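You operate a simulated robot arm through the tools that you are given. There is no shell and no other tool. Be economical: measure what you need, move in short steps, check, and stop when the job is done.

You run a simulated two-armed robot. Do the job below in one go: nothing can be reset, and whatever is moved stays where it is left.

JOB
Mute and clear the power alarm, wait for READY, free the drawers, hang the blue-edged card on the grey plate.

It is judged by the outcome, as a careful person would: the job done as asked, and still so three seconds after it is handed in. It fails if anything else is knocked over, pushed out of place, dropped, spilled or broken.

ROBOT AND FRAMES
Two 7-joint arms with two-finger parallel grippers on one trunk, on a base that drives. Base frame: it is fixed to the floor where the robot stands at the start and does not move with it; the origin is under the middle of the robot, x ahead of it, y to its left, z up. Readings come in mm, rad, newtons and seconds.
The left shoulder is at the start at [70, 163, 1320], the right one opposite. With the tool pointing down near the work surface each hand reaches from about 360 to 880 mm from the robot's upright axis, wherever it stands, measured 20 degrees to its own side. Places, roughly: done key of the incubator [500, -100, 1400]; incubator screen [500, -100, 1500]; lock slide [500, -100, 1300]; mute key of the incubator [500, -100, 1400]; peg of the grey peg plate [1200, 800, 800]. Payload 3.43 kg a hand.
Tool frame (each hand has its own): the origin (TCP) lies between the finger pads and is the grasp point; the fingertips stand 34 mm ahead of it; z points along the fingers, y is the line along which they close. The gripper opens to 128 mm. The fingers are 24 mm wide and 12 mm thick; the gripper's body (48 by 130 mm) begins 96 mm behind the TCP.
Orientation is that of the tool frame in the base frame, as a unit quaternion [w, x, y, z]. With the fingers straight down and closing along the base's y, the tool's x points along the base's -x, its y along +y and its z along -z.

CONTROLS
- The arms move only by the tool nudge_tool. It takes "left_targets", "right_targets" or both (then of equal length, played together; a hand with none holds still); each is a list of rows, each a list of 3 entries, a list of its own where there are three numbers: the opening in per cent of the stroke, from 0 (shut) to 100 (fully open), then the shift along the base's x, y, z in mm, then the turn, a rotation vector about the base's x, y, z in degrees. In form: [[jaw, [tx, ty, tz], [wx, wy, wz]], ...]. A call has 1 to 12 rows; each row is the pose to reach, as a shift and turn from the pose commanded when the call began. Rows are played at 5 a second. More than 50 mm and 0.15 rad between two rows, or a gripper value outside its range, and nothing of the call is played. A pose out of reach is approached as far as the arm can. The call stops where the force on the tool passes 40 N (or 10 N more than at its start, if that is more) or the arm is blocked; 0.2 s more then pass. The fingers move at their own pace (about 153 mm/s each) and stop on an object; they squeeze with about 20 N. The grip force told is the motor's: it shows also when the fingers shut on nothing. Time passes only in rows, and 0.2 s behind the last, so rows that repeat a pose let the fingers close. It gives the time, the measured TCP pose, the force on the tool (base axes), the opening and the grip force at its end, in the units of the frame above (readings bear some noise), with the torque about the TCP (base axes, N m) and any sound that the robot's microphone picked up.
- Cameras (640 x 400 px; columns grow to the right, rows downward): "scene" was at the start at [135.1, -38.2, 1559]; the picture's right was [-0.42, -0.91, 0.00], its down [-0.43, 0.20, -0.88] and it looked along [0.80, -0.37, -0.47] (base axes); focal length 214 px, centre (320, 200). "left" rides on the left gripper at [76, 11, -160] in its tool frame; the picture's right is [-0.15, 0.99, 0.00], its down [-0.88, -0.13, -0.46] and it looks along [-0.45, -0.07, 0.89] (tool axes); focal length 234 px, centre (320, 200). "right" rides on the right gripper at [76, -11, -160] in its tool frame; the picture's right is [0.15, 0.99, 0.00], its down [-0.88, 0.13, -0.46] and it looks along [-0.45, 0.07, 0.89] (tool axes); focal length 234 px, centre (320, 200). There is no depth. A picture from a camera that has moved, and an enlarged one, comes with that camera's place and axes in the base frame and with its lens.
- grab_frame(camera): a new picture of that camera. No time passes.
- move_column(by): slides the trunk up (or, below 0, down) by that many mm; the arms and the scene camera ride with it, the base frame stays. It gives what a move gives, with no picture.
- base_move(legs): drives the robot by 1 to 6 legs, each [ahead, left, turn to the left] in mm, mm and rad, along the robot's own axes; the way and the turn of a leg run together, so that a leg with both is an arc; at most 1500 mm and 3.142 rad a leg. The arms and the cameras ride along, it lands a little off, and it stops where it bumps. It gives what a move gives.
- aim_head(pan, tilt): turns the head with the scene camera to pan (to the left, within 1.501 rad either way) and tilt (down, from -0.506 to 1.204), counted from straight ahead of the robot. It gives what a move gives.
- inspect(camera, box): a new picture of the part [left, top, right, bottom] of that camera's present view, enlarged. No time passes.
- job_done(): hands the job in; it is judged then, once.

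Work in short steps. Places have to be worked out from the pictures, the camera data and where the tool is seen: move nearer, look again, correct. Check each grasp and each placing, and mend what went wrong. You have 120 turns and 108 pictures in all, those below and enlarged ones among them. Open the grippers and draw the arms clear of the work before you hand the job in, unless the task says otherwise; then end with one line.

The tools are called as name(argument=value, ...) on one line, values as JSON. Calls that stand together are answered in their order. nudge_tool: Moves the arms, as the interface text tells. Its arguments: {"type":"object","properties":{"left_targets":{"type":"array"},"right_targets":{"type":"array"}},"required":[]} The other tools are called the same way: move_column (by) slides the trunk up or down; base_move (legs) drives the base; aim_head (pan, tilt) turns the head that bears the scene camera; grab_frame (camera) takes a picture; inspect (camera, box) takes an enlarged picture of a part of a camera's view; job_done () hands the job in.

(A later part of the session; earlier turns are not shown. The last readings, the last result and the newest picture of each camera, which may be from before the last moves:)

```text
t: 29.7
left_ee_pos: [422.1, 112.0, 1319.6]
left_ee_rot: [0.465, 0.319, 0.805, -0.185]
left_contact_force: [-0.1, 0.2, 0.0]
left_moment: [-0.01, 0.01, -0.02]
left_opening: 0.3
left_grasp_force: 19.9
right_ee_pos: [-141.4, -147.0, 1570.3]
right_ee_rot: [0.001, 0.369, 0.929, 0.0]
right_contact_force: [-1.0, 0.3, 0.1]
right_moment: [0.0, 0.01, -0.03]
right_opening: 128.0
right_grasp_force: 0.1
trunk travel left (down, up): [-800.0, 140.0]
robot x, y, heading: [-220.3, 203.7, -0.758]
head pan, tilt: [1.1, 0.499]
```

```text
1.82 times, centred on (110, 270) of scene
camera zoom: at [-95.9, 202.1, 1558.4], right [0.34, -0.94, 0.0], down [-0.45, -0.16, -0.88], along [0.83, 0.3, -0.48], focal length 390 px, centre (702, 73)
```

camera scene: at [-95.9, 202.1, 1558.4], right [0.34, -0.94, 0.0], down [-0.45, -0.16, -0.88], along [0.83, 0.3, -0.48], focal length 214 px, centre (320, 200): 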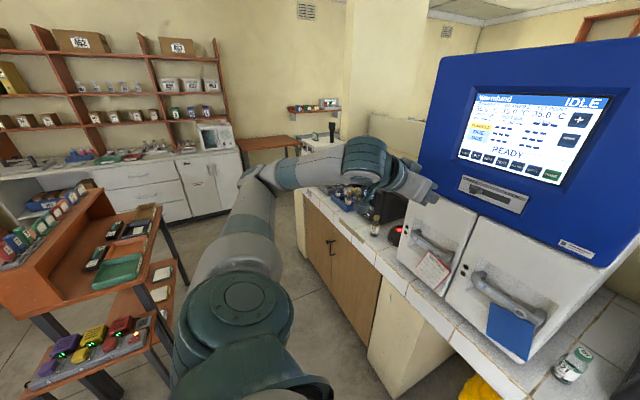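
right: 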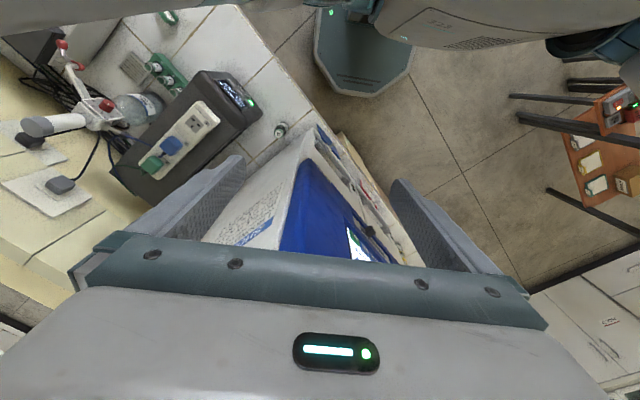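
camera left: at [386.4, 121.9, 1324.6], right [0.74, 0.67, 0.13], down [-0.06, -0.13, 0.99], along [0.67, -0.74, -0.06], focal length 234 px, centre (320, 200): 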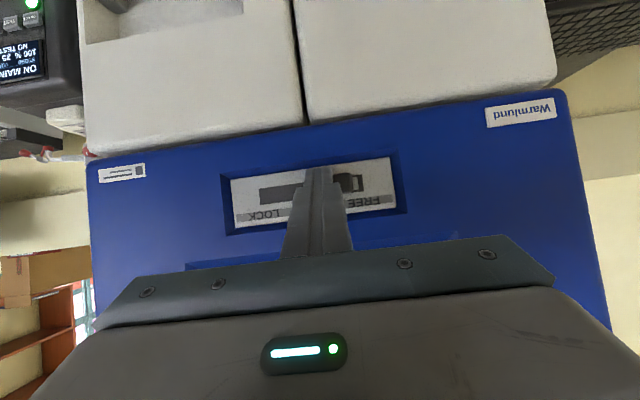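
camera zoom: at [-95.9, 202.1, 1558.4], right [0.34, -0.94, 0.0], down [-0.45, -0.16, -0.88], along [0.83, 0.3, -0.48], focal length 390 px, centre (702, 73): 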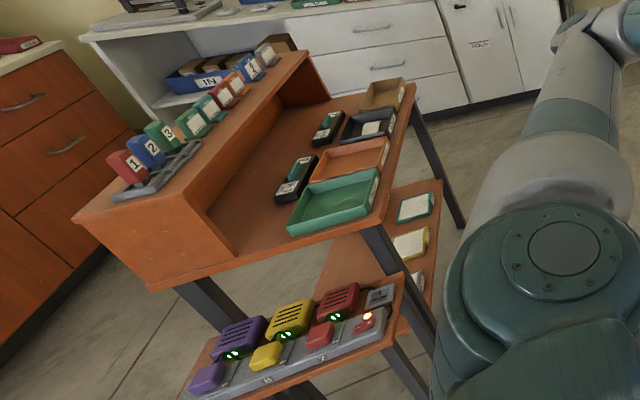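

The grey plate appears on the counter's tile front at its far left end, about (1140,730,890). First I study the blue card and its ring from the left wrist camera, so I bring the opened hand back in front of drawer 2.

nudge_tool(left_targets=[[0, [-16, -20, -31], [0, 0, 0]], [20, [-32, -40, -62], [0, 0, 0]], [50, [-48, -60, -93], [0, 0, 0]], [60, [-63, -80, -124], [0, 0, 0]], [60, [-79, -100, -155], [0, 0, 0]], [60, [-95, -120, -187], [0, 0, 0]], [60, [-111, -140, -218], [0, 0, 0]], [60, [-126, -160, -249], [0, 0, 0]], [60, [-142, -180, -280], [0, 0, 0]]])

grab_frame(camera="left")

aim_head(pan=0.2, tilt=0.7)

grab_frame(camera="scene")

```text
t: 31.7
left_ee_pos: [352.4, -29.9, 1130.9]
left_ee_rot: [0.465, 0.319, 0.805, -0.184]
left_contact_force: [-0.5, 0.7, 1.3]
left_moment: [0.0, -0.01, -0.01]
left_opening: 76.7
left_grasp_force: 0.0
left hand out of reach, approached as far as the arm can: row 1, 2, 3, 4, 5, 6, 7, 8, 9
right_ee_pos: [-142.3, -148.2, 1571.5]
right_ee_rot: [0.0, 0.369, 0.929, 0.001]
right_contact_force: [-0.5, 0.2, 0.2]
right_moment: [0.0, 0.0, 0.0]
right_opening: 128.3
right_grasp_force: 0.1
trunk travel left (down, up): [-800.0, 140.0]
robot x, y, heading: [-219.6, 207.4, -0.755]
head pan, tilt: [1.1, 0.499]
```

```text
71 pictures are left
camera left: at [231.8, 99.2, 1146.6], right [0.73, 0.67, 0.13], down [-0.06, -0.13, 0.99], along [0.68, -0.73, -0.06], focal length 234 px, centre (320, 200)
```

left: 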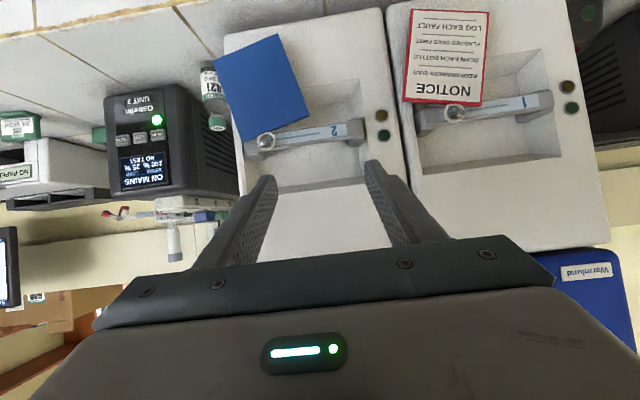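

```text
t: 32.9
left_ee_pos: [351.7, -29.5, 1131.0]
left_ee_rot: [0.465, 0.319, 0.805, -0.184]
left_contact_force: [0.4, 0.1, -0.1]
left_moment: [0.02, 0.01, -0.01]
left_opening: 76.9
left_grasp_force: 0.0
right_ee_pos: [-141.2, -147.0, 1571.0]
right_ee_rot: [0.001, 0.369, 0.929, 0.001]
right_contact_force: [0.6, -0.2, 0.3]
right_moment: [-0.02, 0.02, 0.01]
right_opening: 127.9
right_grasp_force: 0.1
trunk travel left (down, up): [-800.0, 140.0]
robot x, y, heading: [-221.5, 205.0, -0.757]
head pan, tilt: [0.201, 0.7]
```

```text
70 pictures are left
camera scene: at [-109.2, 126.1, 1540.7], right [-0.53, -0.85, 0.0], down [-0.55, 0.34, -0.76], along [0.65, -0.4, -0.64], focal length 214 px, centre (320, 200)
```

scene: 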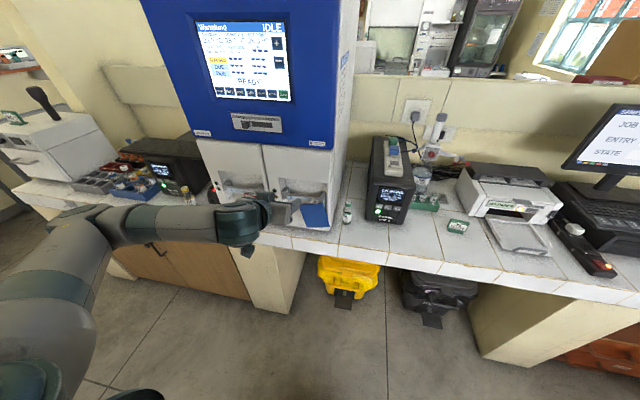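

The blue card's ring triangulates to (396,-166,1041). The wrist cannot go lower here, so I lower the trunk 90 mm and shift the hand right in line with the ring.

move_column(by=-90)

nudge_tool(left_targets=[[60, [-16, -17, 0], [0, 0, 0]], [60, [-32, -34, 0], [0, 0, 0]], [60, [-48, -51, 0], [0, 0, 0]]])

grab_frame(camera="left")

grab_frame(camera="scene")

```text
t: 34.1
left_ee_pos: [351.8, -28.6, 1040.9]
left_ee_rot: [0.465, 0.319, 0.805, -0.184]
left_contact_force: [1.1, 1.1, -1.2]
left_moment: [-0.04, 0.0, 0.02]
left_opening: 76.7
left_grasp_force: 0.0
right_ee_pos: [-140.8, -147.1, 1481.5]
right_ee_rot: [0.0, 0.369, 0.93, 0.001]
right_contact_force: [0.6, 0.2, 0.2]
right_moment: [0.0, -0.01, 0.0]
right_opening: 127.9
right_grasp_force: 0.1
trunk travel left (down, up): [-710.0, 230.0]
robot x, y, heading: [-223.0, 207.9, -0.759]
head pan, tilt: [0.201, 0.7]
```

```text
t: 34.9
left_ee_pos: [303.8, -80.7, 1042.5]
left_ee_rot: [0.465, 0.319, 0.805, -0.184]
left_contact_force: [-0.7, 0.3, 0.4]
left_moment: [0.0, 0.01, 0.01]
left_opening: 76.8
left_grasp_force: 0.0
right_ee_pos: [-142.9, -148.7, 1480.8]
right_ee_rot: [0.001, 0.369, 0.929, 0.0]
right_contact_force: [-1.0, 0.3, 0.5]
right_moment: [0.04, 0.02, 0.0]
right_opening: 128.1
right_grasp_force: 0.0
trunk travel left (down, up): [-710.0, 230.0]
robot x, y, heading: [-219.9, 204.2, -0.757]
head pan, tilt: [0.201, 0.7]
```

```text
69 pictures are left
camera left: at [183.5, 47.8, 1056.6], right [0.73, 0.67, 0.13], down [-0.06, -0.13, 0.99], along [0.68, -0.73, -0.06], focal length 234 px, centre (320, 200)
```

left: 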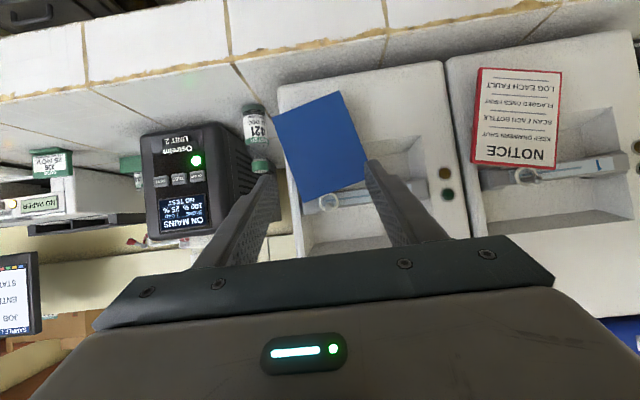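

```text
68 pictures are left
camera scene: at [-109.5, 125.1, 1450.7], right [-0.53, -0.85, 0.0], down [-0.55, 0.34, -0.76], along [0.65, -0.4, -0.64], focal length 214 px, centre (320, 200)
```

scene: 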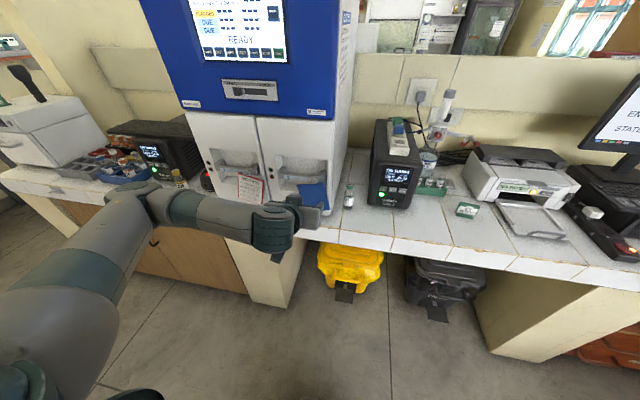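

I zoom in on the ring and card from the wrist camera.

inspect(camera="left", box=[270, 80, 390, 230])

inspect(camera="scene", box=[260, 140, 350, 220])

```text
2.67 times, centred on (330, 155) of left
camera zoom: at [183.5, 47.8, 1056.6], right [0.73, 0.67, 0.13], down [-0.06, -0.13, 0.99], along [0.68, -0.73, -0.06], focal length 624 px, centre (293, 320)
```

zoom: 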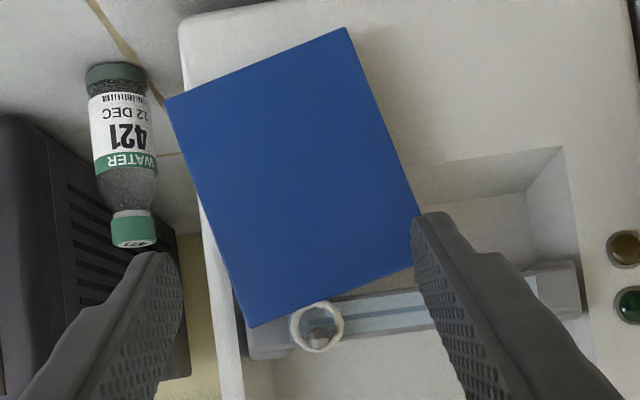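

```text
5.00 times, centred on (305, 180) of scene
camera zoom: at [-109.5, 125.1, 1450.7], right [-0.53, -0.85, 0.0], down [-0.55, 0.34, -0.76], along [0.65, -0.4, -0.64], focal length 1072 px, centre (395, 300)
```

zoom: 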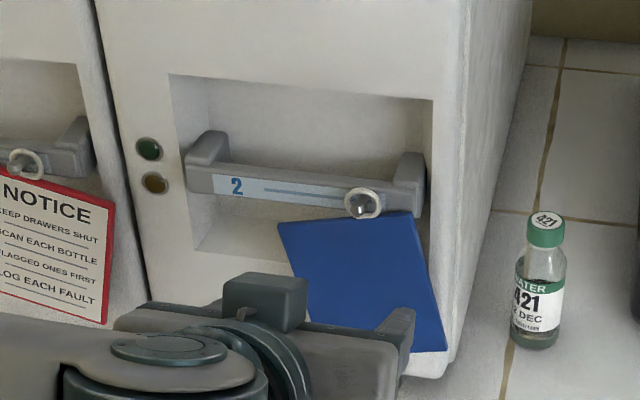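

The ring hangs on a straight stub peg on handle 2, about 27 mm outer diameter. I'll pinch the ring from left and right with the hand pitched 60° down, so I rotate the hand and approach part way.

nudge_tool(left_targets=[[45, [8, -7, 10], [5.1, 5.5, 0]], [45, [16, -14, 20], [10.2, 10.9, 0]], [45, [24, -22, 22], [15.4, 16.4, 0]], [45, [38, -35, 22], [20.5, 21.9, 0]]])

grab_frame(camera="left")

inspect(camera="scene", box=[240, 140, 350, 240])

```text
t: 35.9
left_ee_pos: [342.6, -116.9, 1061.7]
left_ee_rot: [0.239, 0.356, 0.898, -0.095]
left_contact_force: [-0.4, 0.2, -0.9]
left_moment: [0.02, 0.01, -0.01]
left_opening: 57.4
left_grasp_force: 0.0
right_ee_pos: [-141.0, -148.5, 1480.6]
right_ee_rot: [0.0, 0.368, 0.93, 0.0]
right_contact_force: [0.0, -0.4, -0.1]
right_moment: [0.0, -0.03, -0.01]
right_opening: 127.9
right_grasp_force: 0.1
trunk travel left (down, up): [-710.0, 230.0]
robot x, y, heading: [-220.9, 206.7, -0.754]
head pan, tilt: [0.201, 0.7]
```

```text
65 pictures are left
camera left: at [244.7, -9.2, 1164.5], right [0.77, 0.63, 0.07], down [0.3, -0.46, 0.83], along [0.56, -0.62, -0.55], focal length 234 px, centre (320, 200)
```

left: 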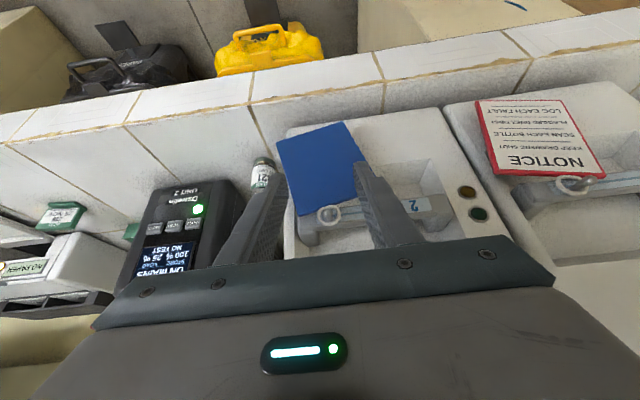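

```text
4.00 times, centred on (295, 190) of scene
camera zoom: at [-108.8, 124.8, 1450.5], right [-0.53, -0.85, 0.0], down [-0.55, 0.34, -0.76], along [0.65, -0.4, -0.64], focal length 858 px, centre (420, 240)
```

zoom: 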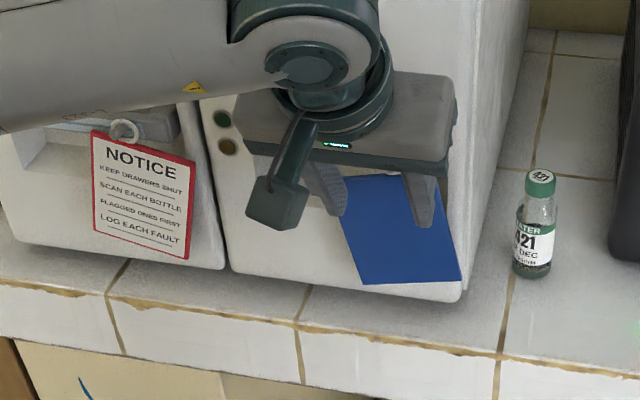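

Ring consistent at lateral ~151, z ~1041. I advance 38 mm with 3 mm left correction and look.

nudge_tool(left_targets=[[45, [15, -12, 0], [0, 0, 0]], [45, [24, -19, 0], [0, 0, 0]], [45, [30, -24, 0], [0, 0, 0]]])

inspect(camera="left", box=[250, 90, 410, 260])

inspect(camera="scene", box=[270, 150, 350, 220])

```text
t: 36.7
left_ee_pos: [373.2, -139.8, 1063.1]
left_ee_rot: [0.24, 0.355, 0.898, -0.096]
left_contact_force: [-0.4, -0.2, -0.1]
left_moment: [-0.01, -0.02, 0.01]
left_opening: 57.5
left_grasp_force: 0.0
right_ee_pos: [-142.1, -146.4, 1481.3]
right_ee_rot: [0.0, 0.369, 0.929, 0.001]
right_contact_force: [0.5, 0.6, -0.1]
right_moment: [-0.01, 0.0, 0.02]
right_opening: 127.9
right_grasp_force: 0.1
trunk travel left (down, up): [-710.0, 230.0]
robot x, y, heading: [-216.9, 208.1, -0.754]
head pan, tilt: [0.201, 0.7]
```

```text
2.35 times, centred on (330, 175) of left
camera zoom: at [274.6, -31.3, 1165.1], right [0.77, 0.63, 0.07], down [0.3, -0.46, 0.83], along [0.56, -0.62, -0.55], focal length 551 px, centre (296, 259)
```

zoom: 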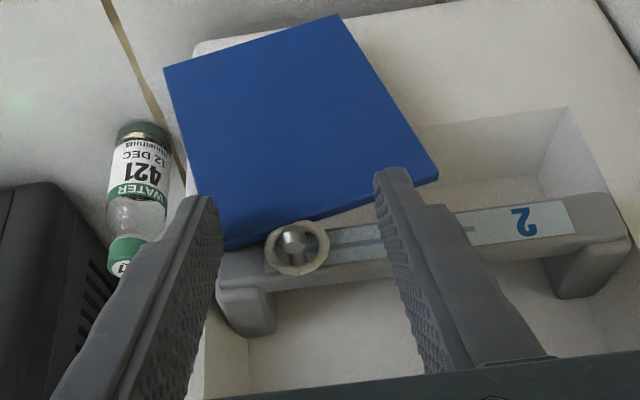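

```text
5.71 times, centred on (310, 185) of scene
camera zoom: at [-109.3, 126.3, 1450.7], right [-0.53, -0.85, 0.0], down [-0.55, 0.34, -0.76], along [0.65, -0.4, -0.64], focal length 1226 px, centre (377, 286)
```

zoom: 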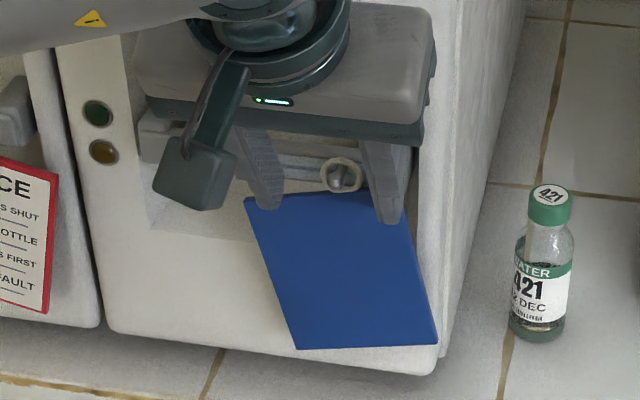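

The peg and ring are centred between the fingers. I raise 3 mm and creep forward until the tips reach the ring's plane or touch the handle.

nudge_tool(left_targets=[[45, [0, 0, 3], [0, 0, 0]], [45, [2.9, -2.7, 3], [0, 0, 0]], [45, [5.8, -5.4, 3], [0, 0, 0]], [45, [8, -7.5, 3], [0, 0, 0]], [45, [9.5, -8.9, 3], [0, 0, 0]]])

inspect(camera="left", box=[250, 90, 410, 260])

```text
t: 37.9
left_ee_pos: [380.2, -147.1, 1065.8]
left_ee_rot: [0.239, 0.357, 0.898, -0.096]
left_contact_force: [-9.0, 8.7, -1.3]
left_moment: [0.14, 0.33, -0.04]
left_opening: 57.1
left_grasp_force: 0.1
right_ee_pos: [-144.5, -145.1, 1482.3]
right_ee_rot: [0.002, 0.369, 0.929, 0.002]
right_contact_force: [-0.4, -0.4, 0.6]
right_moment: [0.02, -0.02, -0.02]
right_opening: 128.0
right_grasp_force: 0.1
trunk travel left (down, up): [-710.0, 230.0]
robot x, y, heading: [-221.9, 206.6, -0.754]
head pan, tilt: [0.201, 0.7]
```

```text
2.35 times, centred on (330, 175) of left
camera zoom: at [282.3, -38.9, 1168.0], right [0.77, 0.63, 0.07], down [0.3, -0.46, 0.83], along [0.56, -0.62, -0.55], focal length 551 px, centre (296, 259)
```

zoom: 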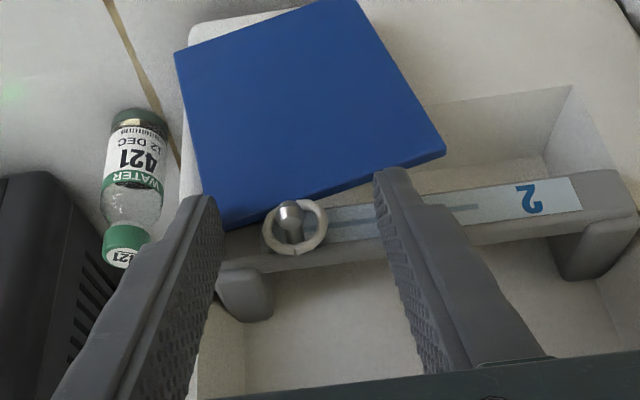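

Light contact with the handle front. I ease back 1.5 mm and close on the ring.

nudge_tool(left_targets=[[40, [-1.1, 1, 0], [0, 0, 0]], [25, [-1.1, 1, 0], [0, 0, 0]], [10, [-1.1, 1, 0], [0, 0, 0]], [0, [-1.1, 1, 0], [0, 0, 0]], [0, [-1.1, 1, 0], [0, 0, 0]]])

inspect(camera="left", box=[250, 90, 410, 260])

inspect(camera="scene", box=[270, 150, 350, 220])

```text
t: 39.1
left_ee_pos: [380.2, -145.8, 1068.1]
left_ee_rot: [0.241, 0.356, 0.898, -0.096]
left_contact_force: [-8.6, 2.8, 2.3]
left_moment: [-0.01, 0.17, -0.22]
left_opening: 24.1
left_grasp_force: 19.9
right_ee_pos: [-144.5, -148.2, 1482.8]
right_ee_rot: [0.002, 0.369, 0.929, 0.0]
right_contact_force: [0.0, -0.5, -0.1]
right_moment: [0.02, 0.01, -0.02]
right_opening: 127.9
right_grasp_force: 0.1
trunk travel left (down, up): [-710.0, 230.0]
robot x, y, heading: [-221.2, 206.9, -0.75]
head pan, tilt: [0.201, 0.7]
```

```text
2.35 times, centred on (330, 175) of left
camera zoom: at [281.5, -39.1, 1168.6], right [0.77, 0.63, 0.07], down [0.3, -0.46, 0.84], along [0.56, -0.62, -0.54], focal length 551 px, centre (296, 259)
```

zoom: 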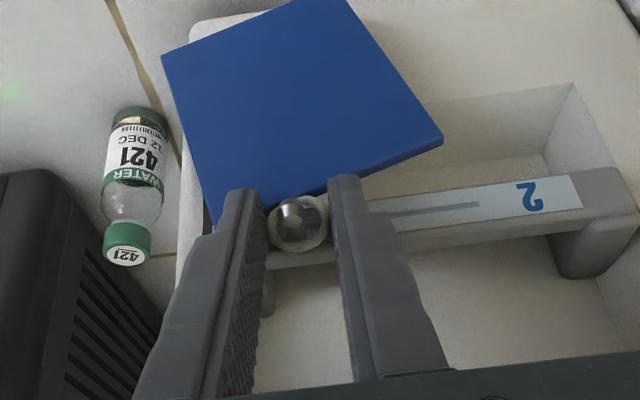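

```text
5.71 times, centred on (310, 185) of scene
camera zoom: at [-110.9, 126.6, 1450.9], right [-0.53, -0.85, 0.0], down [-0.55, 0.34, -0.77], along [0.65, -0.4, -0.64], focal length 1226 px, centre (377, 286)
```

zoom: 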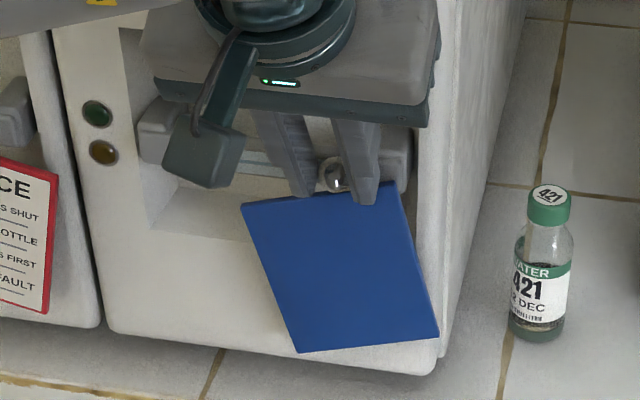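

The ring is gripped (24 mm opening, 20 N). I lift 1 mm and pull it straight out along the peg in small steps.

nudge_tool(left_targets=[[0, [-1, 1, 1], [0, 0, 0]], [0, [-3.7, 3.4, 1], [0, 0, 0]], [0, [-6.6, 6.1, 1], [0, 0, 0]], [0, [-9.5, 8.9, 1], [0, 0, 0]], [0, [-13, 12, 1], [0, 0, 0]]])

inspect(camera="left", box=[250, 90, 410, 260])

```text
t: 40.3
left_ee_pos: [368.0, -134.4, 1068.8]
left_ee_rot: [0.242, 0.354, 0.898, -0.095]
left_contact_force: [2.9, -5.1, 6.0]
left_moment: [-0.21, -0.15, -0.03]
left_opening: 24.2
left_grasp_force: 19.6
right_ee_pos: [-143.2, -147.5, 1481.1]
right_ee_rot: [0.0, 0.369, 0.929, 0.001]
right_contact_force: [-0.5, -0.1, 0.1]
right_moment: [-0.02, -0.01, 0.04]
right_opening: 127.8
right_grasp_force: 0.0
trunk travel left (down, up): [-710.0, 230.0]
robot x, y, heading: [-217.8, 206.2, -0.758]
head pan, tilt: [0.201, 0.7]
```

```text
2.35 times, centred on (330, 175) of left
camera zoom: at [270.0, -27.6, 1169.6], right [0.77, 0.63, 0.07], down [0.3, -0.46, 0.84], along [0.56, -0.62, -0.54], focal length 551 px, centre (296, 259)
```

zoom: 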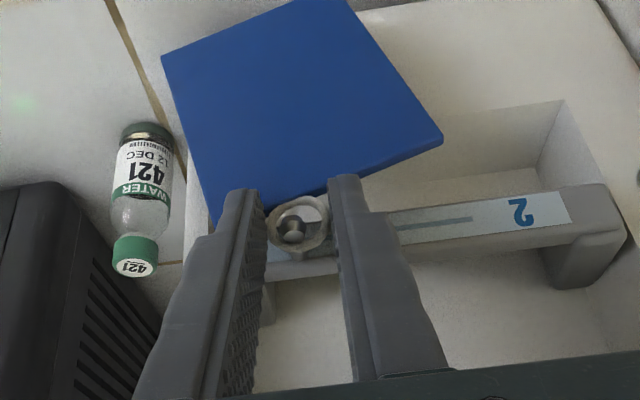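

The peg apparently slopes upward: it pushes the ring up with 6 N. I raise a few mm and keep pulling out.

nudge_tool(left_targets=[[0, [0, 0, 2], [0, 0, 0]], [0, [0, 0, 4], [0, 0, 0]], [0, [-1.5, 1.4, 5], [0, 0, 0]]])

inspect(camera="left", box=[250, 90, 410, 260])

```text
t: 41.1
left_ee_pos: [365.6, -133.1, 1071.4]
left_ee_rot: [0.24, 0.356, 0.898, -0.095]
left_contact_force: [0.7, -2.1, 1.0]
left_moment: [-0.03, -0.03, -0.01]
left_opening: 23.8
left_grasp_force: 20.0
right_ee_pos: [-142.9, -146.6, 1481.8]
right_ee_rot: [0.0, 0.37, 0.929, 0.001]
right_contact_force: [-0.7, -0.5, -1.0]
right_moment: [0.01, 0.0, 0.0]
right_opening: 127.9
right_grasp_force: 0.0
trunk travel left (down, up): [-710.0, 230.0]
robot x, y, heading: [-222.3, 206.0, -0.75]
head pan, tilt: [0.201, 0.7]
```

```text
2.35 times, centred on (330, 175) of left
camera zoom: at [268.4, -26.1, 1173.6], right [0.77, 0.63, 0.07], down [0.3, -0.46, 0.83], along [0.56, -0.62, -0.55], focal length 551 px, centre (296, 259)
```

zoom: 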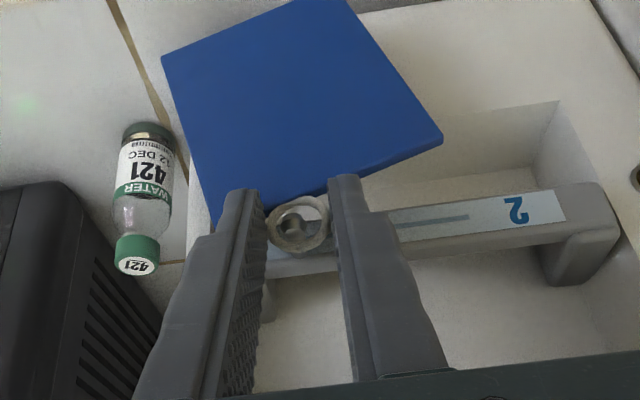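

Force eased. The ball sits slightly right of ring centre, so I shift 2 mm right and pull on outwards.

nudge_tool(left_targets=[[0, [-1.4, -1.5, 1], [0, 0, 0]], [0, [-4.3, 1.2, 1.5], [0, 0, 0]], [0, [-7.2, 4, 2], [0, 0, 0]], [0, [-10.2, 6.7, 2], [0, 0, 0]], [0, [-13.1, 9.4, 2], [0, 0, 0]]])

inspect(camera="left", box=[250, 90, 410, 260])

```text
t: 42.3
left_ee_pos: [353.1, -124.1, 1073.5]
left_ee_rot: [0.241, 0.355, 0.898, -0.095]
left_contact_force: [-0.2, -1.3, -0.1]
left_moment: [-0.02, -0.01, 0.03]
left_opening: 23.9
left_grasp_force: 19.8
right_ee_pos: [-141.2, -146.6, 1480.3]
right_ee_rot: [0.0, 0.369, 0.929, 0.001]
right_contact_force: [0.3, 0.5, 0.5]
right_moment: [-0.02, 0.0, -0.03]
right_opening: 128.3
right_grasp_force: 0.1
trunk travel left (down, up): [-710.0, 230.0]
robot x, y, heading: [-219.9, 203.4, -0.753]
head pan, tilt: [0.201, 0.7]
```

```text
2.35 times, centred on (330, 175) of left
camera zoom: at [255.2, -16.6, 1175.7], right [0.77, 0.63, 0.07], down [0.3, -0.46, 0.83], along [0.56, -0.62, -0.55], focal length 551 px, centre (296, 259)
```

zoom: 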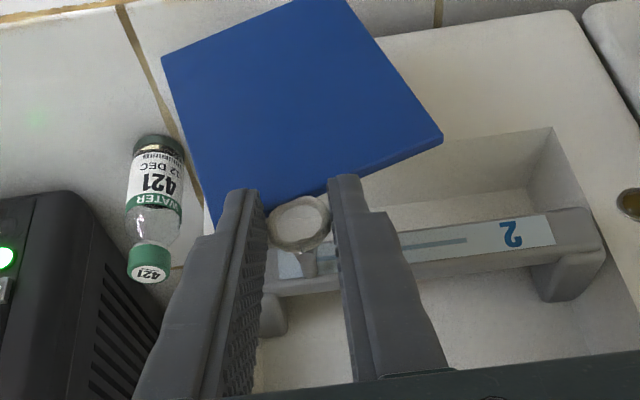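

The ring is off the peg and the card hangs from the fingers. I retreat 130 mm, well away from the incubator.

nudge_tool(left_targets=[[0, [-9, 8, 4], [0, 0, 0]], [0, [-22, 20, 10], [0, 0, 0]], [0, [-37, 34, 20], [0, 0, 0]], [0, [-51, 48, 30], [0, 0, 0]], [0, [-66, 61, 40], [0, 0, 0]], [0, [-81, 75, 45], [0, 0, 0]], [0, [-95, 88, 45], [0, 0, 0]]])

aim_head(pan=0.8, tilt=0.5)

grab_frame(camera="scene")

grab_frame(camera="left")

```text
t: 43.9
left_ee_pos: [258.7, -36.2, 1119.1]
left_ee_rot: [0.241, 0.355, 0.898, -0.095]
left_contact_force: [-0.3, -0.3, -0.3]
left_moment: [-0.01, 0.01, 0.01]
left_opening: 24.1
left_grasp_force: 20.0
right_ee_pos: [-143.5, -146.8, 1481.8]
right_ee_rot: [0.0, 0.368, 0.93, 0.002]
right_contact_force: [-0.3, 0.7, 0.1]
right_moment: [0.02, 0.01, -0.02]
right_opening: 127.8
right_grasp_force: 0.1
trunk travel left (down, up): [-710.0, 230.0]
robot x, y, heading: [-217.5, 203.1, -0.757]
head pan, tilt: [0.201, 0.7]
```

```text
t: 44.9
left_ee_pos: [258.1, -36.2, 1118.9]
left_ee_rot: [0.24, 0.356, 0.898, -0.096]
left_contact_force: [-0.2, -0.1, -0.8]
left_moment: [0.01, 0.0, -0.02]
left_opening: 24.1
left_grasp_force: 19.9
right_ee_pos: [-142.1, -147.3, 1481.9]
right_ee_rot: [0.0, 0.369, 0.93, 0.001]
right_contact_force: [0.1, 0.0, -0.3]
right_moment: [-0.02, 0.02, -0.01]
right_opening: 128.1
right_grasp_force: 0.1
trunk travel left (down, up): [-710.0, 230.0]
robot x, y, heading: [-220.7, 204.6, -0.755]
head pan, tilt: [0.799, 0.499]
```

```text
55 pictures are left
camera scene: at [-90.6, 174.7, 1468.4], right [0.04, -1.0, 0.0], down [-0.48, -0.02, -0.88], along [0.88, 0.04, -0.48], focal length 214 px, centre (320, 200)
```

scene: 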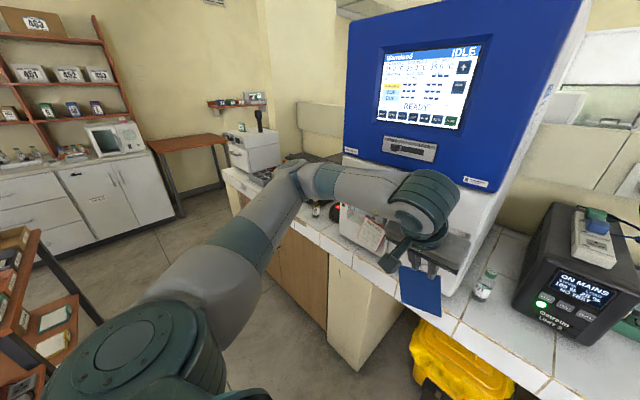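

```text
54 pictures are left
camera left: at [160.2, 71.1, 1220.6], right [0.77, 0.63, 0.07], down [0.3, -0.46, 0.83], along [0.56, -0.62, -0.55], focal length 234 px, centre (320, 200)
```

left: 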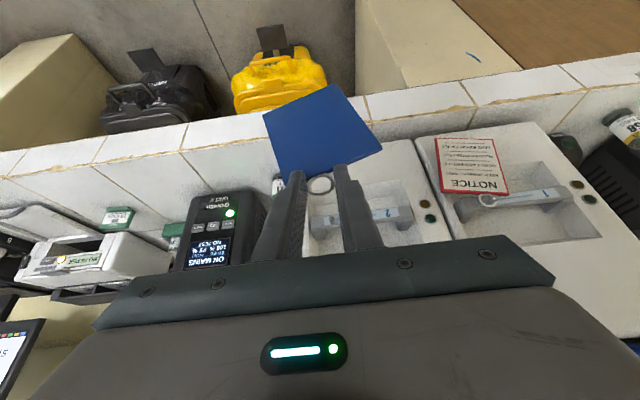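

The card is held. I drive left along the counter 700 mm, keeping the same distance, then look for the plate.

base_move(legs=[[0, 700, 0]])

aim_head(pan=0.75, tilt=0.6)

grab_frame(camera="scene")

grab_frame(camera="left")

```text
t: 48.8
left_ee_pos: [738.3, 469.5, 1118.6]
left_ee_rot: [0.24, 0.357, 0.897, -0.096]
left_contact_force: [-0.2, 0.4, -0.9]
left_moment: [0.0, -0.02, 0.01]
left_opening: 24.0
left_grasp_force: 20.2
right_ee_pos: [336.6, 359.9, 1480.9]
right_ee_rot: [0.0, 0.371, 0.928, 0.001]
right_contact_force: [0.2, 0.0, 0.3]
right_moment: [0.02, 0.01, 0.02]
right_opening: 127.8
right_grasp_force: 0.2
trunk travel left (down, up): [-710.0, 230.0]
robot x, y, heading: [259.1, 716.4, -0.76]
head pan, tilt: [0.799, 0.499]
```

```text
t: 49.4
left_ee_pos: [739.2, 470.2, 1118.5]
left_ee_rot: [0.24, 0.358, 0.897, -0.097]
left_contact_force: [-0.1, -0.8, 0.3]
left_moment: [-0.03, 0.04, -0.03]
left_opening: 24.0
left_grasp_force: 20.1
right_ee_pos: [337.2, 361.2, 1481.6]
right_ee_rot: [0.0, 0.371, 0.929, 0.001]
right_contact_force: [0.1, 0.6, 0.4]
right_moment: [-0.01, 0.01, 0.01]
right_opening: 128.1
right_grasp_force: 0.1
trunk travel left (down, up): [-710.0, 230.0]
robot x, y, heading: [260.2, 712.1, -0.764]
head pan, tilt: [0.75, 0.6]
```

```text
53 pictures are left
camera scene: at [388.3, 678.9, 1459.3], right [-0.01, -1.0, 0.0], down [-0.56, 0.01, -0.83], along [0.83, -0.01, -0.56], focal length 214 px, centre (320, 200)
```

scene: 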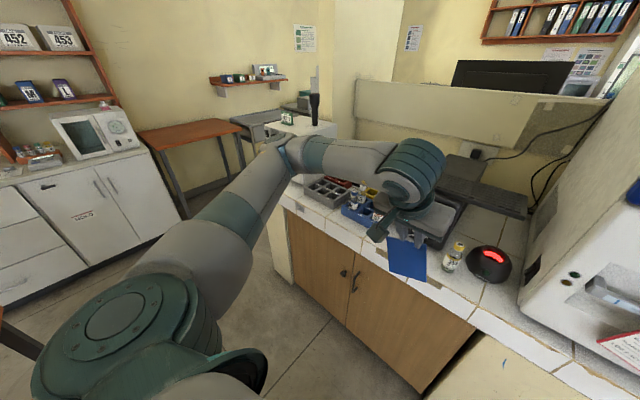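

```text
52 pictures are left
camera left: at [640.9, 578.2, 1220.6], right [0.77, 0.63, 0.07], down [0.3, -0.46, 0.83], along [0.56, -0.62, -0.55], focal length 234 px, centre (320, 200)
```

left: 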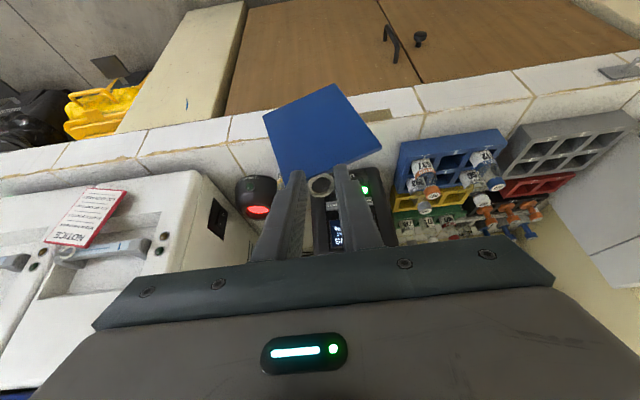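

The grey plate is seen at about (1163,747,880), lateral ~1339. I drive a further 440 mm left with a slight heading correction, and look.

base_move(legs=[[0, 440, 0.012]])

grab_frame(camera="left")

grab_frame(camera="scene")

```text
t: 52.1
left_ee_pos: [1043.1, 796.9, 1120.5]
left_ee_rot: [0.241, 0.351, 0.9, -0.093]
left_contact_force: [-0.2, 0.1, -0.3]
left_moment: [0.03, 0.04, 0.03]
left_opening: 23.8
left_grasp_force: 19.6
right_ee_pos: [642.4, 682.4, 1481.1]
right_ee_rot: [0.0, 0.365, 0.931, 0.001]
right_contact_force: [-1.1, 0.4, 0.2]
right_moment: [0.0, 0.04, 0.0]
right_opening: 128.1
right_grasp_force: 0.0
trunk travel left (down, up): [-710.0, 230.0]
robot x, y, heading: [562.1, 1035.0, -0.746]
head pan, tilt: [0.75, 0.6]
```

```text
51 pictures are left
camera left: at [943.2, 904.0, 1220.7], right [0.76, 0.64, 0.07], down [0.3, -0.46, 0.83], along [0.57, -0.62, -0.55], focal length 234 px, centre (320, 200)
```

left: 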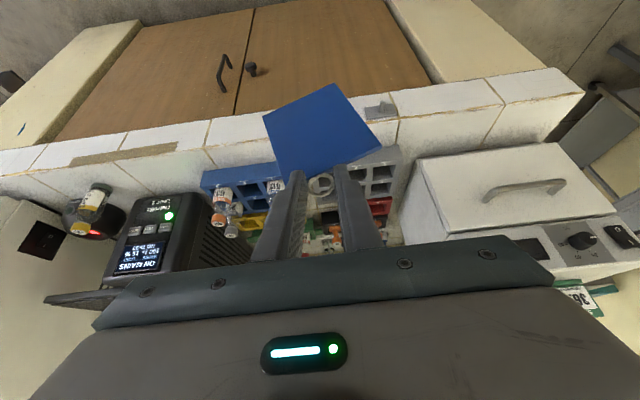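

```text
50 pictures are left
camera scene: at [689.2, 1001.0, 1459.4], right [0.0, -1.0, 0.0], down [-0.56, 0.0, -0.83], along [0.83, 0.0, -0.56], focal length 214 px, centre (320, 200)
```

scene: 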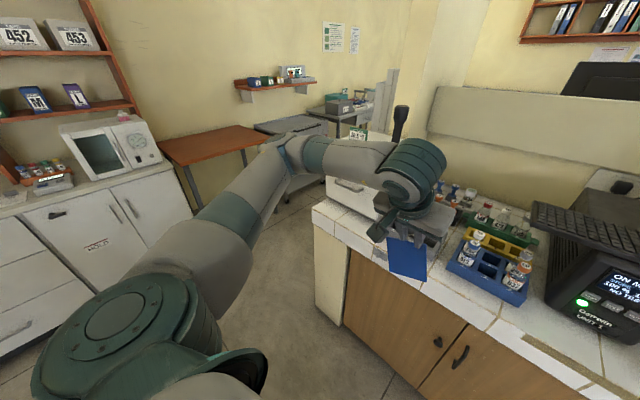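

Plate visible near (380,107) in the wrist view. I zoom in to see plate and peg.

inspect(camera="left", box=[330, 70, 440, 150])

inspect(camera="scene", box=[310, 190, 430, 290])

```text
5.00 times, centred on (385, 110) of left
camera zoom: at [943.2, 904.0, 1220.7], right [0.76, 0.64, 0.07], down [0.3, -0.46, 0.83], along [0.57, -0.62, -0.55], focal length 1171 px, centre (-5, 650)
```

zoom: 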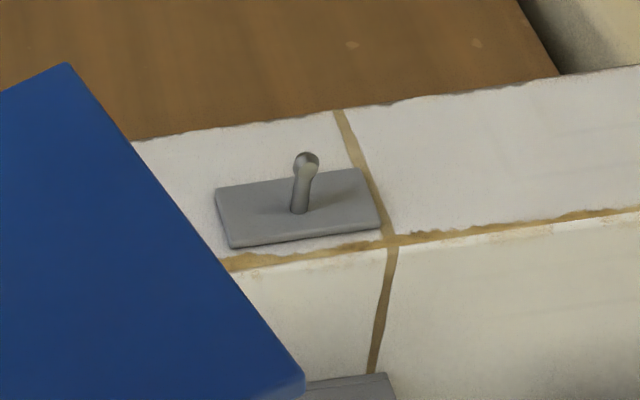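

```text
4.00 times, centred on (370, 240) of scene
camera zoom: at [689.2, 1001.0, 1459.4], right [0.0, -1.0, 0.0], down [-0.56, 0.0, -0.83], along [0.83, 0.0, -0.56], focal length 858 px, centre (120, 40)
```

zoom: 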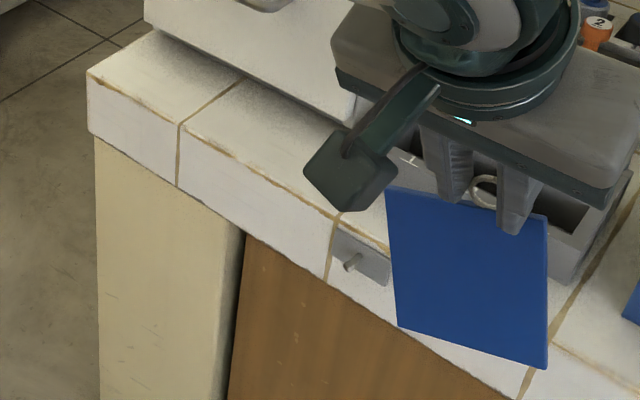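

Peg with ball end estimated at tip n≈-329, lateral ≈1402, z≈878. I drive 105 mm further left and lower the trunk 200 mm while still well clear of the counter edge.

base_move(legs=[[0, 105, 0]])

move_column(by=-200)

grab_frame(camera="left")

grab_frame(camera="scene")

```text
t: 53.3
left_ee_pos: [1112.2, 872.7, 1118.8]
left_ee_rot: [0.241, 0.353, 0.899, -0.095]
left_contact_force: [0.4, 0.1, 0.3]
left_moment: [0.01, -0.01, 0.04]
left_opening: 23.7
left_grasp_force: 20.1
right_ee_pos: [711.9, 757.8, 1481.0]
right_ee_rot: [0.0, 0.365, 0.931, 0.002]
right_contact_force: [0.1, 0.3, -0.5]
right_moment: [0.01, -0.02, -0.01]
right_opening: 128.2
right_grasp_force: 0.0
trunk travel left (down, up): [-710.0, 230.0]
robot x, y, heading: [632.2, 1110.9, -0.742]
head pan, tilt: [0.75, 0.6]
```

```text
t: 55.4
left_ee_pos: [1113.7, 872.7, 919.0]
left_ee_rot: [0.241, 0.352, 0.899, -0.095]
left_contact_force: [0.0, -0.4, 0.5]
left_moment: [0.01, 0.02, -0.06]
left_opening: 23.7
left_grasp_force: 19.8
right_ee_pos: [714.4, 759.8, 1281.0]
right_ee_rot: [0.0, 0.366, 0.931, 0.0]
right_contact_force: [-0.7, 0.6, -0.3]
right_moment: [0.01, -0.01, 0.01]
right_opening: 127.9
right_grasp_force: 0.1
trunk travel left (down, up): [-510.0, 430.0]
robot x, y, heading: [635.1, 1113.7, -0.745]
head pan, tilt: [0.75, 0.6]
```

```text
47 pictures are left
camera left: at [1014.2, 980.7, 1020.8], right [0.77, 0.64, 0.07], down [0.3, -0.46, 0.83], along [0.57, -0.62, -0.55], focal length 234 px, centre (320, 200)
```

left: 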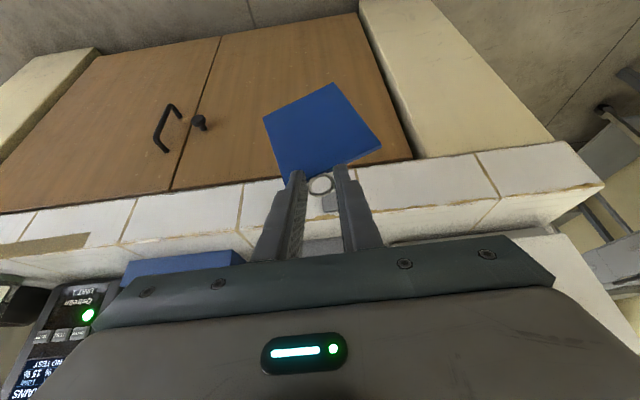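

```text
46 pictures are left
camera scene: at [760.5, 1078.2, 1259.4], right [0.0, -1.0, 0.0], down [-0.56, 0.0, -0.83], along [0.83, 0.0, -0.56], focal length 214 px, centre (320, 200)
```

scene: 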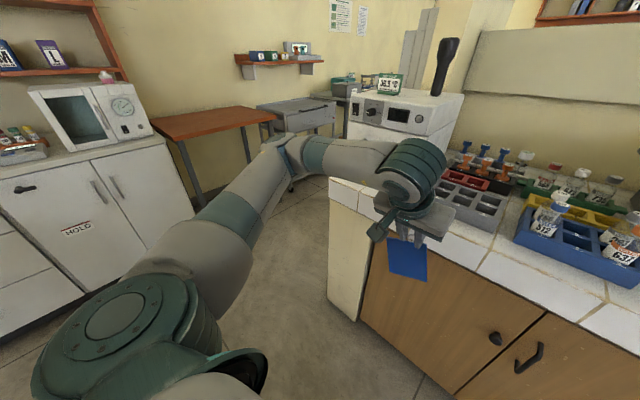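

inspect(camera="left", box=[270, 140, 390, 230])

inspect(camera="scene", box=[360, 180, 470, 270])

```text
4.44 times, centred on (330, 185) of left
camera zoom: at [1014.2, 980.7, 1020.8], right [0.77, 0.64, 0.07], down [0.3, -0.46, 0.83], along [0.57, -0.62, -0.55], focal length 1041 px, centre (276, 267)
```

zoom: 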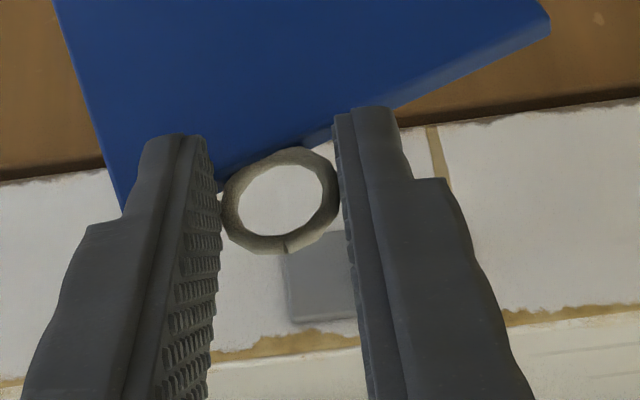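

```text
4.44 times, centred on (415, 225) of scene
camera zoom: at [760.5, 1078.2, 1259.4], right [0.0, -1.0, 0.0], down [-0.56, 0.0, -0.83], along [0.83, 0.0, -0.56], focal length 953 px, centre (-102, 89)
```

zoom: 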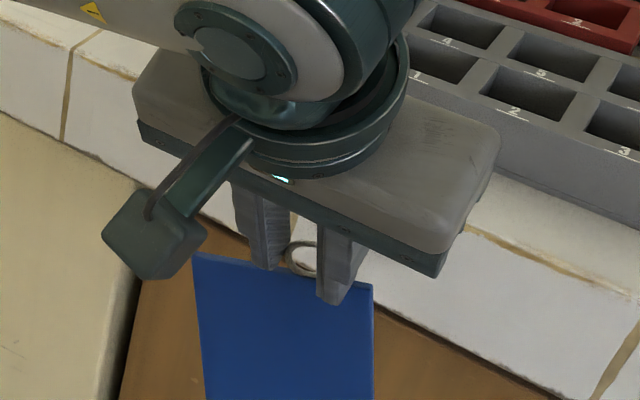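

Triangulating the two wrist views gives the peg ball at n≈-369, lateral ≈1418, z≈822, plate face n≈-391, and the ring now at lateral 1397, n≈-245, z≈893. I lower 70 mm and move in to about 35 mm in front of the ball.

move_column(by=-70)

nudge_tool(left_targets=[[0, [13.6, 14.6, 0], [0, 0, 0]], [0, [35, -6, 0], [0, 0, 0]], [0, [57, -26, 0], [0, 0, 0]], [0, [79, -46, 0], [0, 0, 0]]])

inspect(camera="left", box=[270, 140, 390, 230])

inspect(camera="scene", box=[350, 170, 490, 290])

```text
t: 56.5
left_ee_pos: [1112.1, 872.0, 849.8]
left_ee_rot: [0.241, 0.352, 0.899, -0.096]
left_contact_force: [0.3, -0.2, 0.4]
left_moment: [0.0, -0.04, -0.04]
left_opening: 23.8
left_grasp_force: 20.7
right_ee_pos: [714.1, 760.3, 1211.7]
right_ee_rot: [0.0, 0.365, 0.931, 0.001]
right_contact_force: [0.7, 1.1, -0.1]
right_moment: [0.01, -0.01, -0.04]
right_opening: 127.7
right_grasp_force: 0.0
trunk travel left (down, up): [-440.0, 500.0]
robot x, y, heading: [631.4, 1114.3, -0.747]
head pan, tilt: [0.75, 0.6]
```

```text
t: 57.5
left_ee_pos: [1192.2, 826.9, 849.0]
left_ee_rot: [0.241, 0.352, 0.9, -0.094]
left_contact_force: [-0.9, -0.7, -1.4]
left_moment: [0.01, -0.01, -0.01]
left_opening: 23.5
left_grasp_force: 20.0
right_ee_pos: [713.9, 760.3, 1211.6]
right_ee_rot: [0.0, 0.366, 0.931, 0.0]
right_contact_force: [0.0, -0.3, 0.0]
right_moment: [0.0, 0.0, 0.03]
right_opening: 127.8
right_grasp_force: 0.0
trunk travel left (down, up): [-440.0, 500.0]
robot x, y, heading: [632.0, 1110.9, -0.743]
head pan, tilt: [0.75, 0.6]
```

```text
4.44 times, centred on (330, 185) of left
camera zoom: at [1094.0, 934.2, 951.0], right [0.77, 0.64, 0.07], down [0.3, -0.46, 0.83], along [0.57, -0.62, -0.55], focal length 1041 px, centre (276, 267)
```

zoom: 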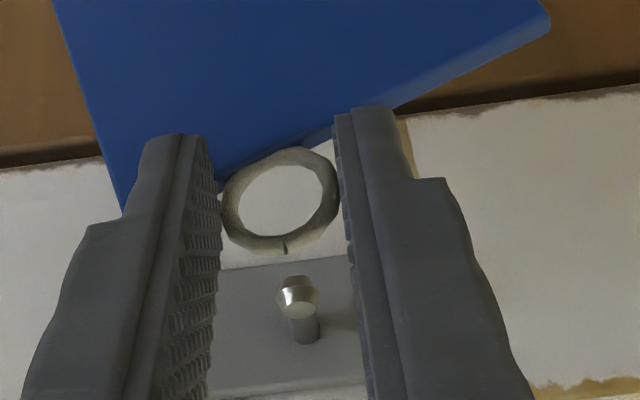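

```text
3.33 times, centred on (420, 230) of scene
camera zoom: at [760.8, 1077.4, 1189.3], right [0.0, -1.0, 0.0], down [-0.57, 0.0, -0.82], along [0.82, 0.0, -0.57], focal length 715 px, centre (-13, 100)
```

zoom: 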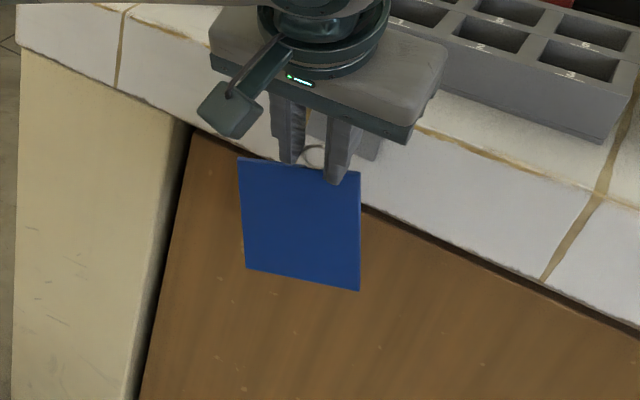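

Ring and ball now agree within about 1 mm in lateral and height (both z≈824, lateral≈1417). I advance 22 mm and look again.

nudge_tool(left_targets=[[0, [5.9, -5.4, 0], [0, 0, 0]], [0, [11, -10.2, 0], [0, 0, 0]], [0, [16.1, -15, 0], [0, 0, 0]]])

inspect(camera="left", box=[270, 140, 390, 230])

```text
t: 58.3
left_ee_pos: [1208.9, 811.3, 849.7]
left_ee_rot: [0.241, 0.353, 0.899, -0.095]
left_contact_force: [0.2, 0.1, 0.3]
left_moment: [0.01, 0.03, 0.02]
left_opening: 24.2
left_grasp_force: 19.9
right_ee_pos: [714.3, 759.5, 1212.0]
right_ee_rot: [0.0, 0.365, 0.931, 0.001]
right_contact_force: [0.0, -0.1, 0.0]
right_moment: [-0.01, 0.01, 0.0]
right_opening: 127.9
right_grasp_force: 0.1
trunk travel left (down, up): [-440.0, 500.0]
robot x, y, heading: [630.3, 1111.4, -0.748]
head pan, tilt: [0.75, 0.6]
```

```text
4.44 times, centred on (330, 185) of left
camera zoom: at [1109.4, 919.2, 950.7], right [0.77, 0.64, 0.07], down [0.3, -0.46, 0.83], along [0.57, -0.62, -0.55], focal length 1041 px, centre (276, 267)
```

zoom: 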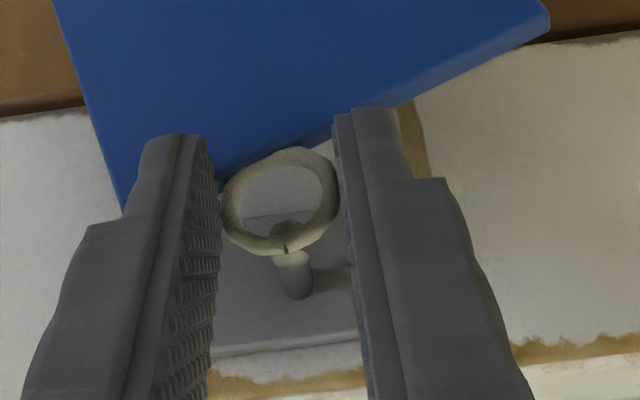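

Ball is converging exactly on the ring centre. I slide the ring over the ball, 23 mm in small steps, watching force.

nudge_tool(left_targets=[[0, [2.9, -2.7, 0], [0, 0, 0]], [0, [5.9, -5.4, 0], [0, 0, 0]], [0, [8.8, -8.2, 0], [0, 0, 0]], [0, [11.7, -10.9, 0], [0, 0, 0]], [0, [14.3, -13.3, 0], [0, 0, 0]], [0, [16.8, -15.7, 0], [0, 0, 0]]])

inspect(camera="left", box=[270, 140, 390, 230])

```text
t: 59.7
left_ee_pos: [1225.6, 796.3, 849.5]
left_ee_rot: [0.24, 0.353, 0.899, -0.096]
left_contact_force: [-0.1, 0.5, -0.8]
left_moment: [0.0, 0.0, 0.0]
left_opening: 23.8
left_grasp_force: 20.0
right_ee_pos: [714.1, 759.2, 1211.1]
right_ee_rot: [0.001, 0.366, 0.931, 0.001]
right_contact_force: [0.0, 0.0, -0.3]
right_moment: [0.01, -0.02, -0.01]
right_opening: 128.0
right_grasp_force: 0.0
trunk travel left (down, up): [-440.0, 500.0]
robot x, y, heading: [634.0, 1110.7, -0.751]
head pan, tilt: [0.75, 0.6]
```

```text
4.44 times, centred on (330, 185) of left
camera zoom: at [1126.4, 903.8, 950.7], right [0.77, 0.64, 0.07], down [0.3, -0.46, 0.83], along [0.57, -0.62, -0.55], focal length 1041 px, centre (276, 267)
```

zoom: 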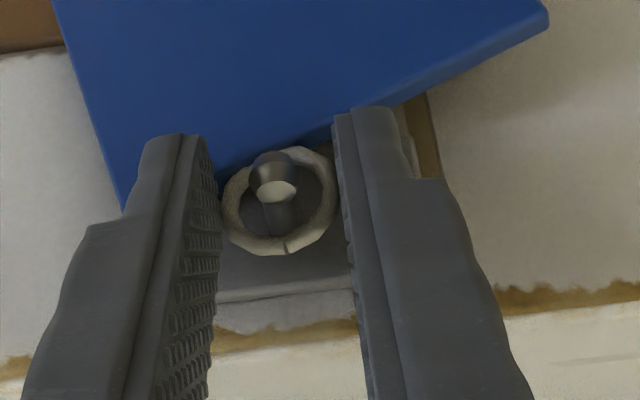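

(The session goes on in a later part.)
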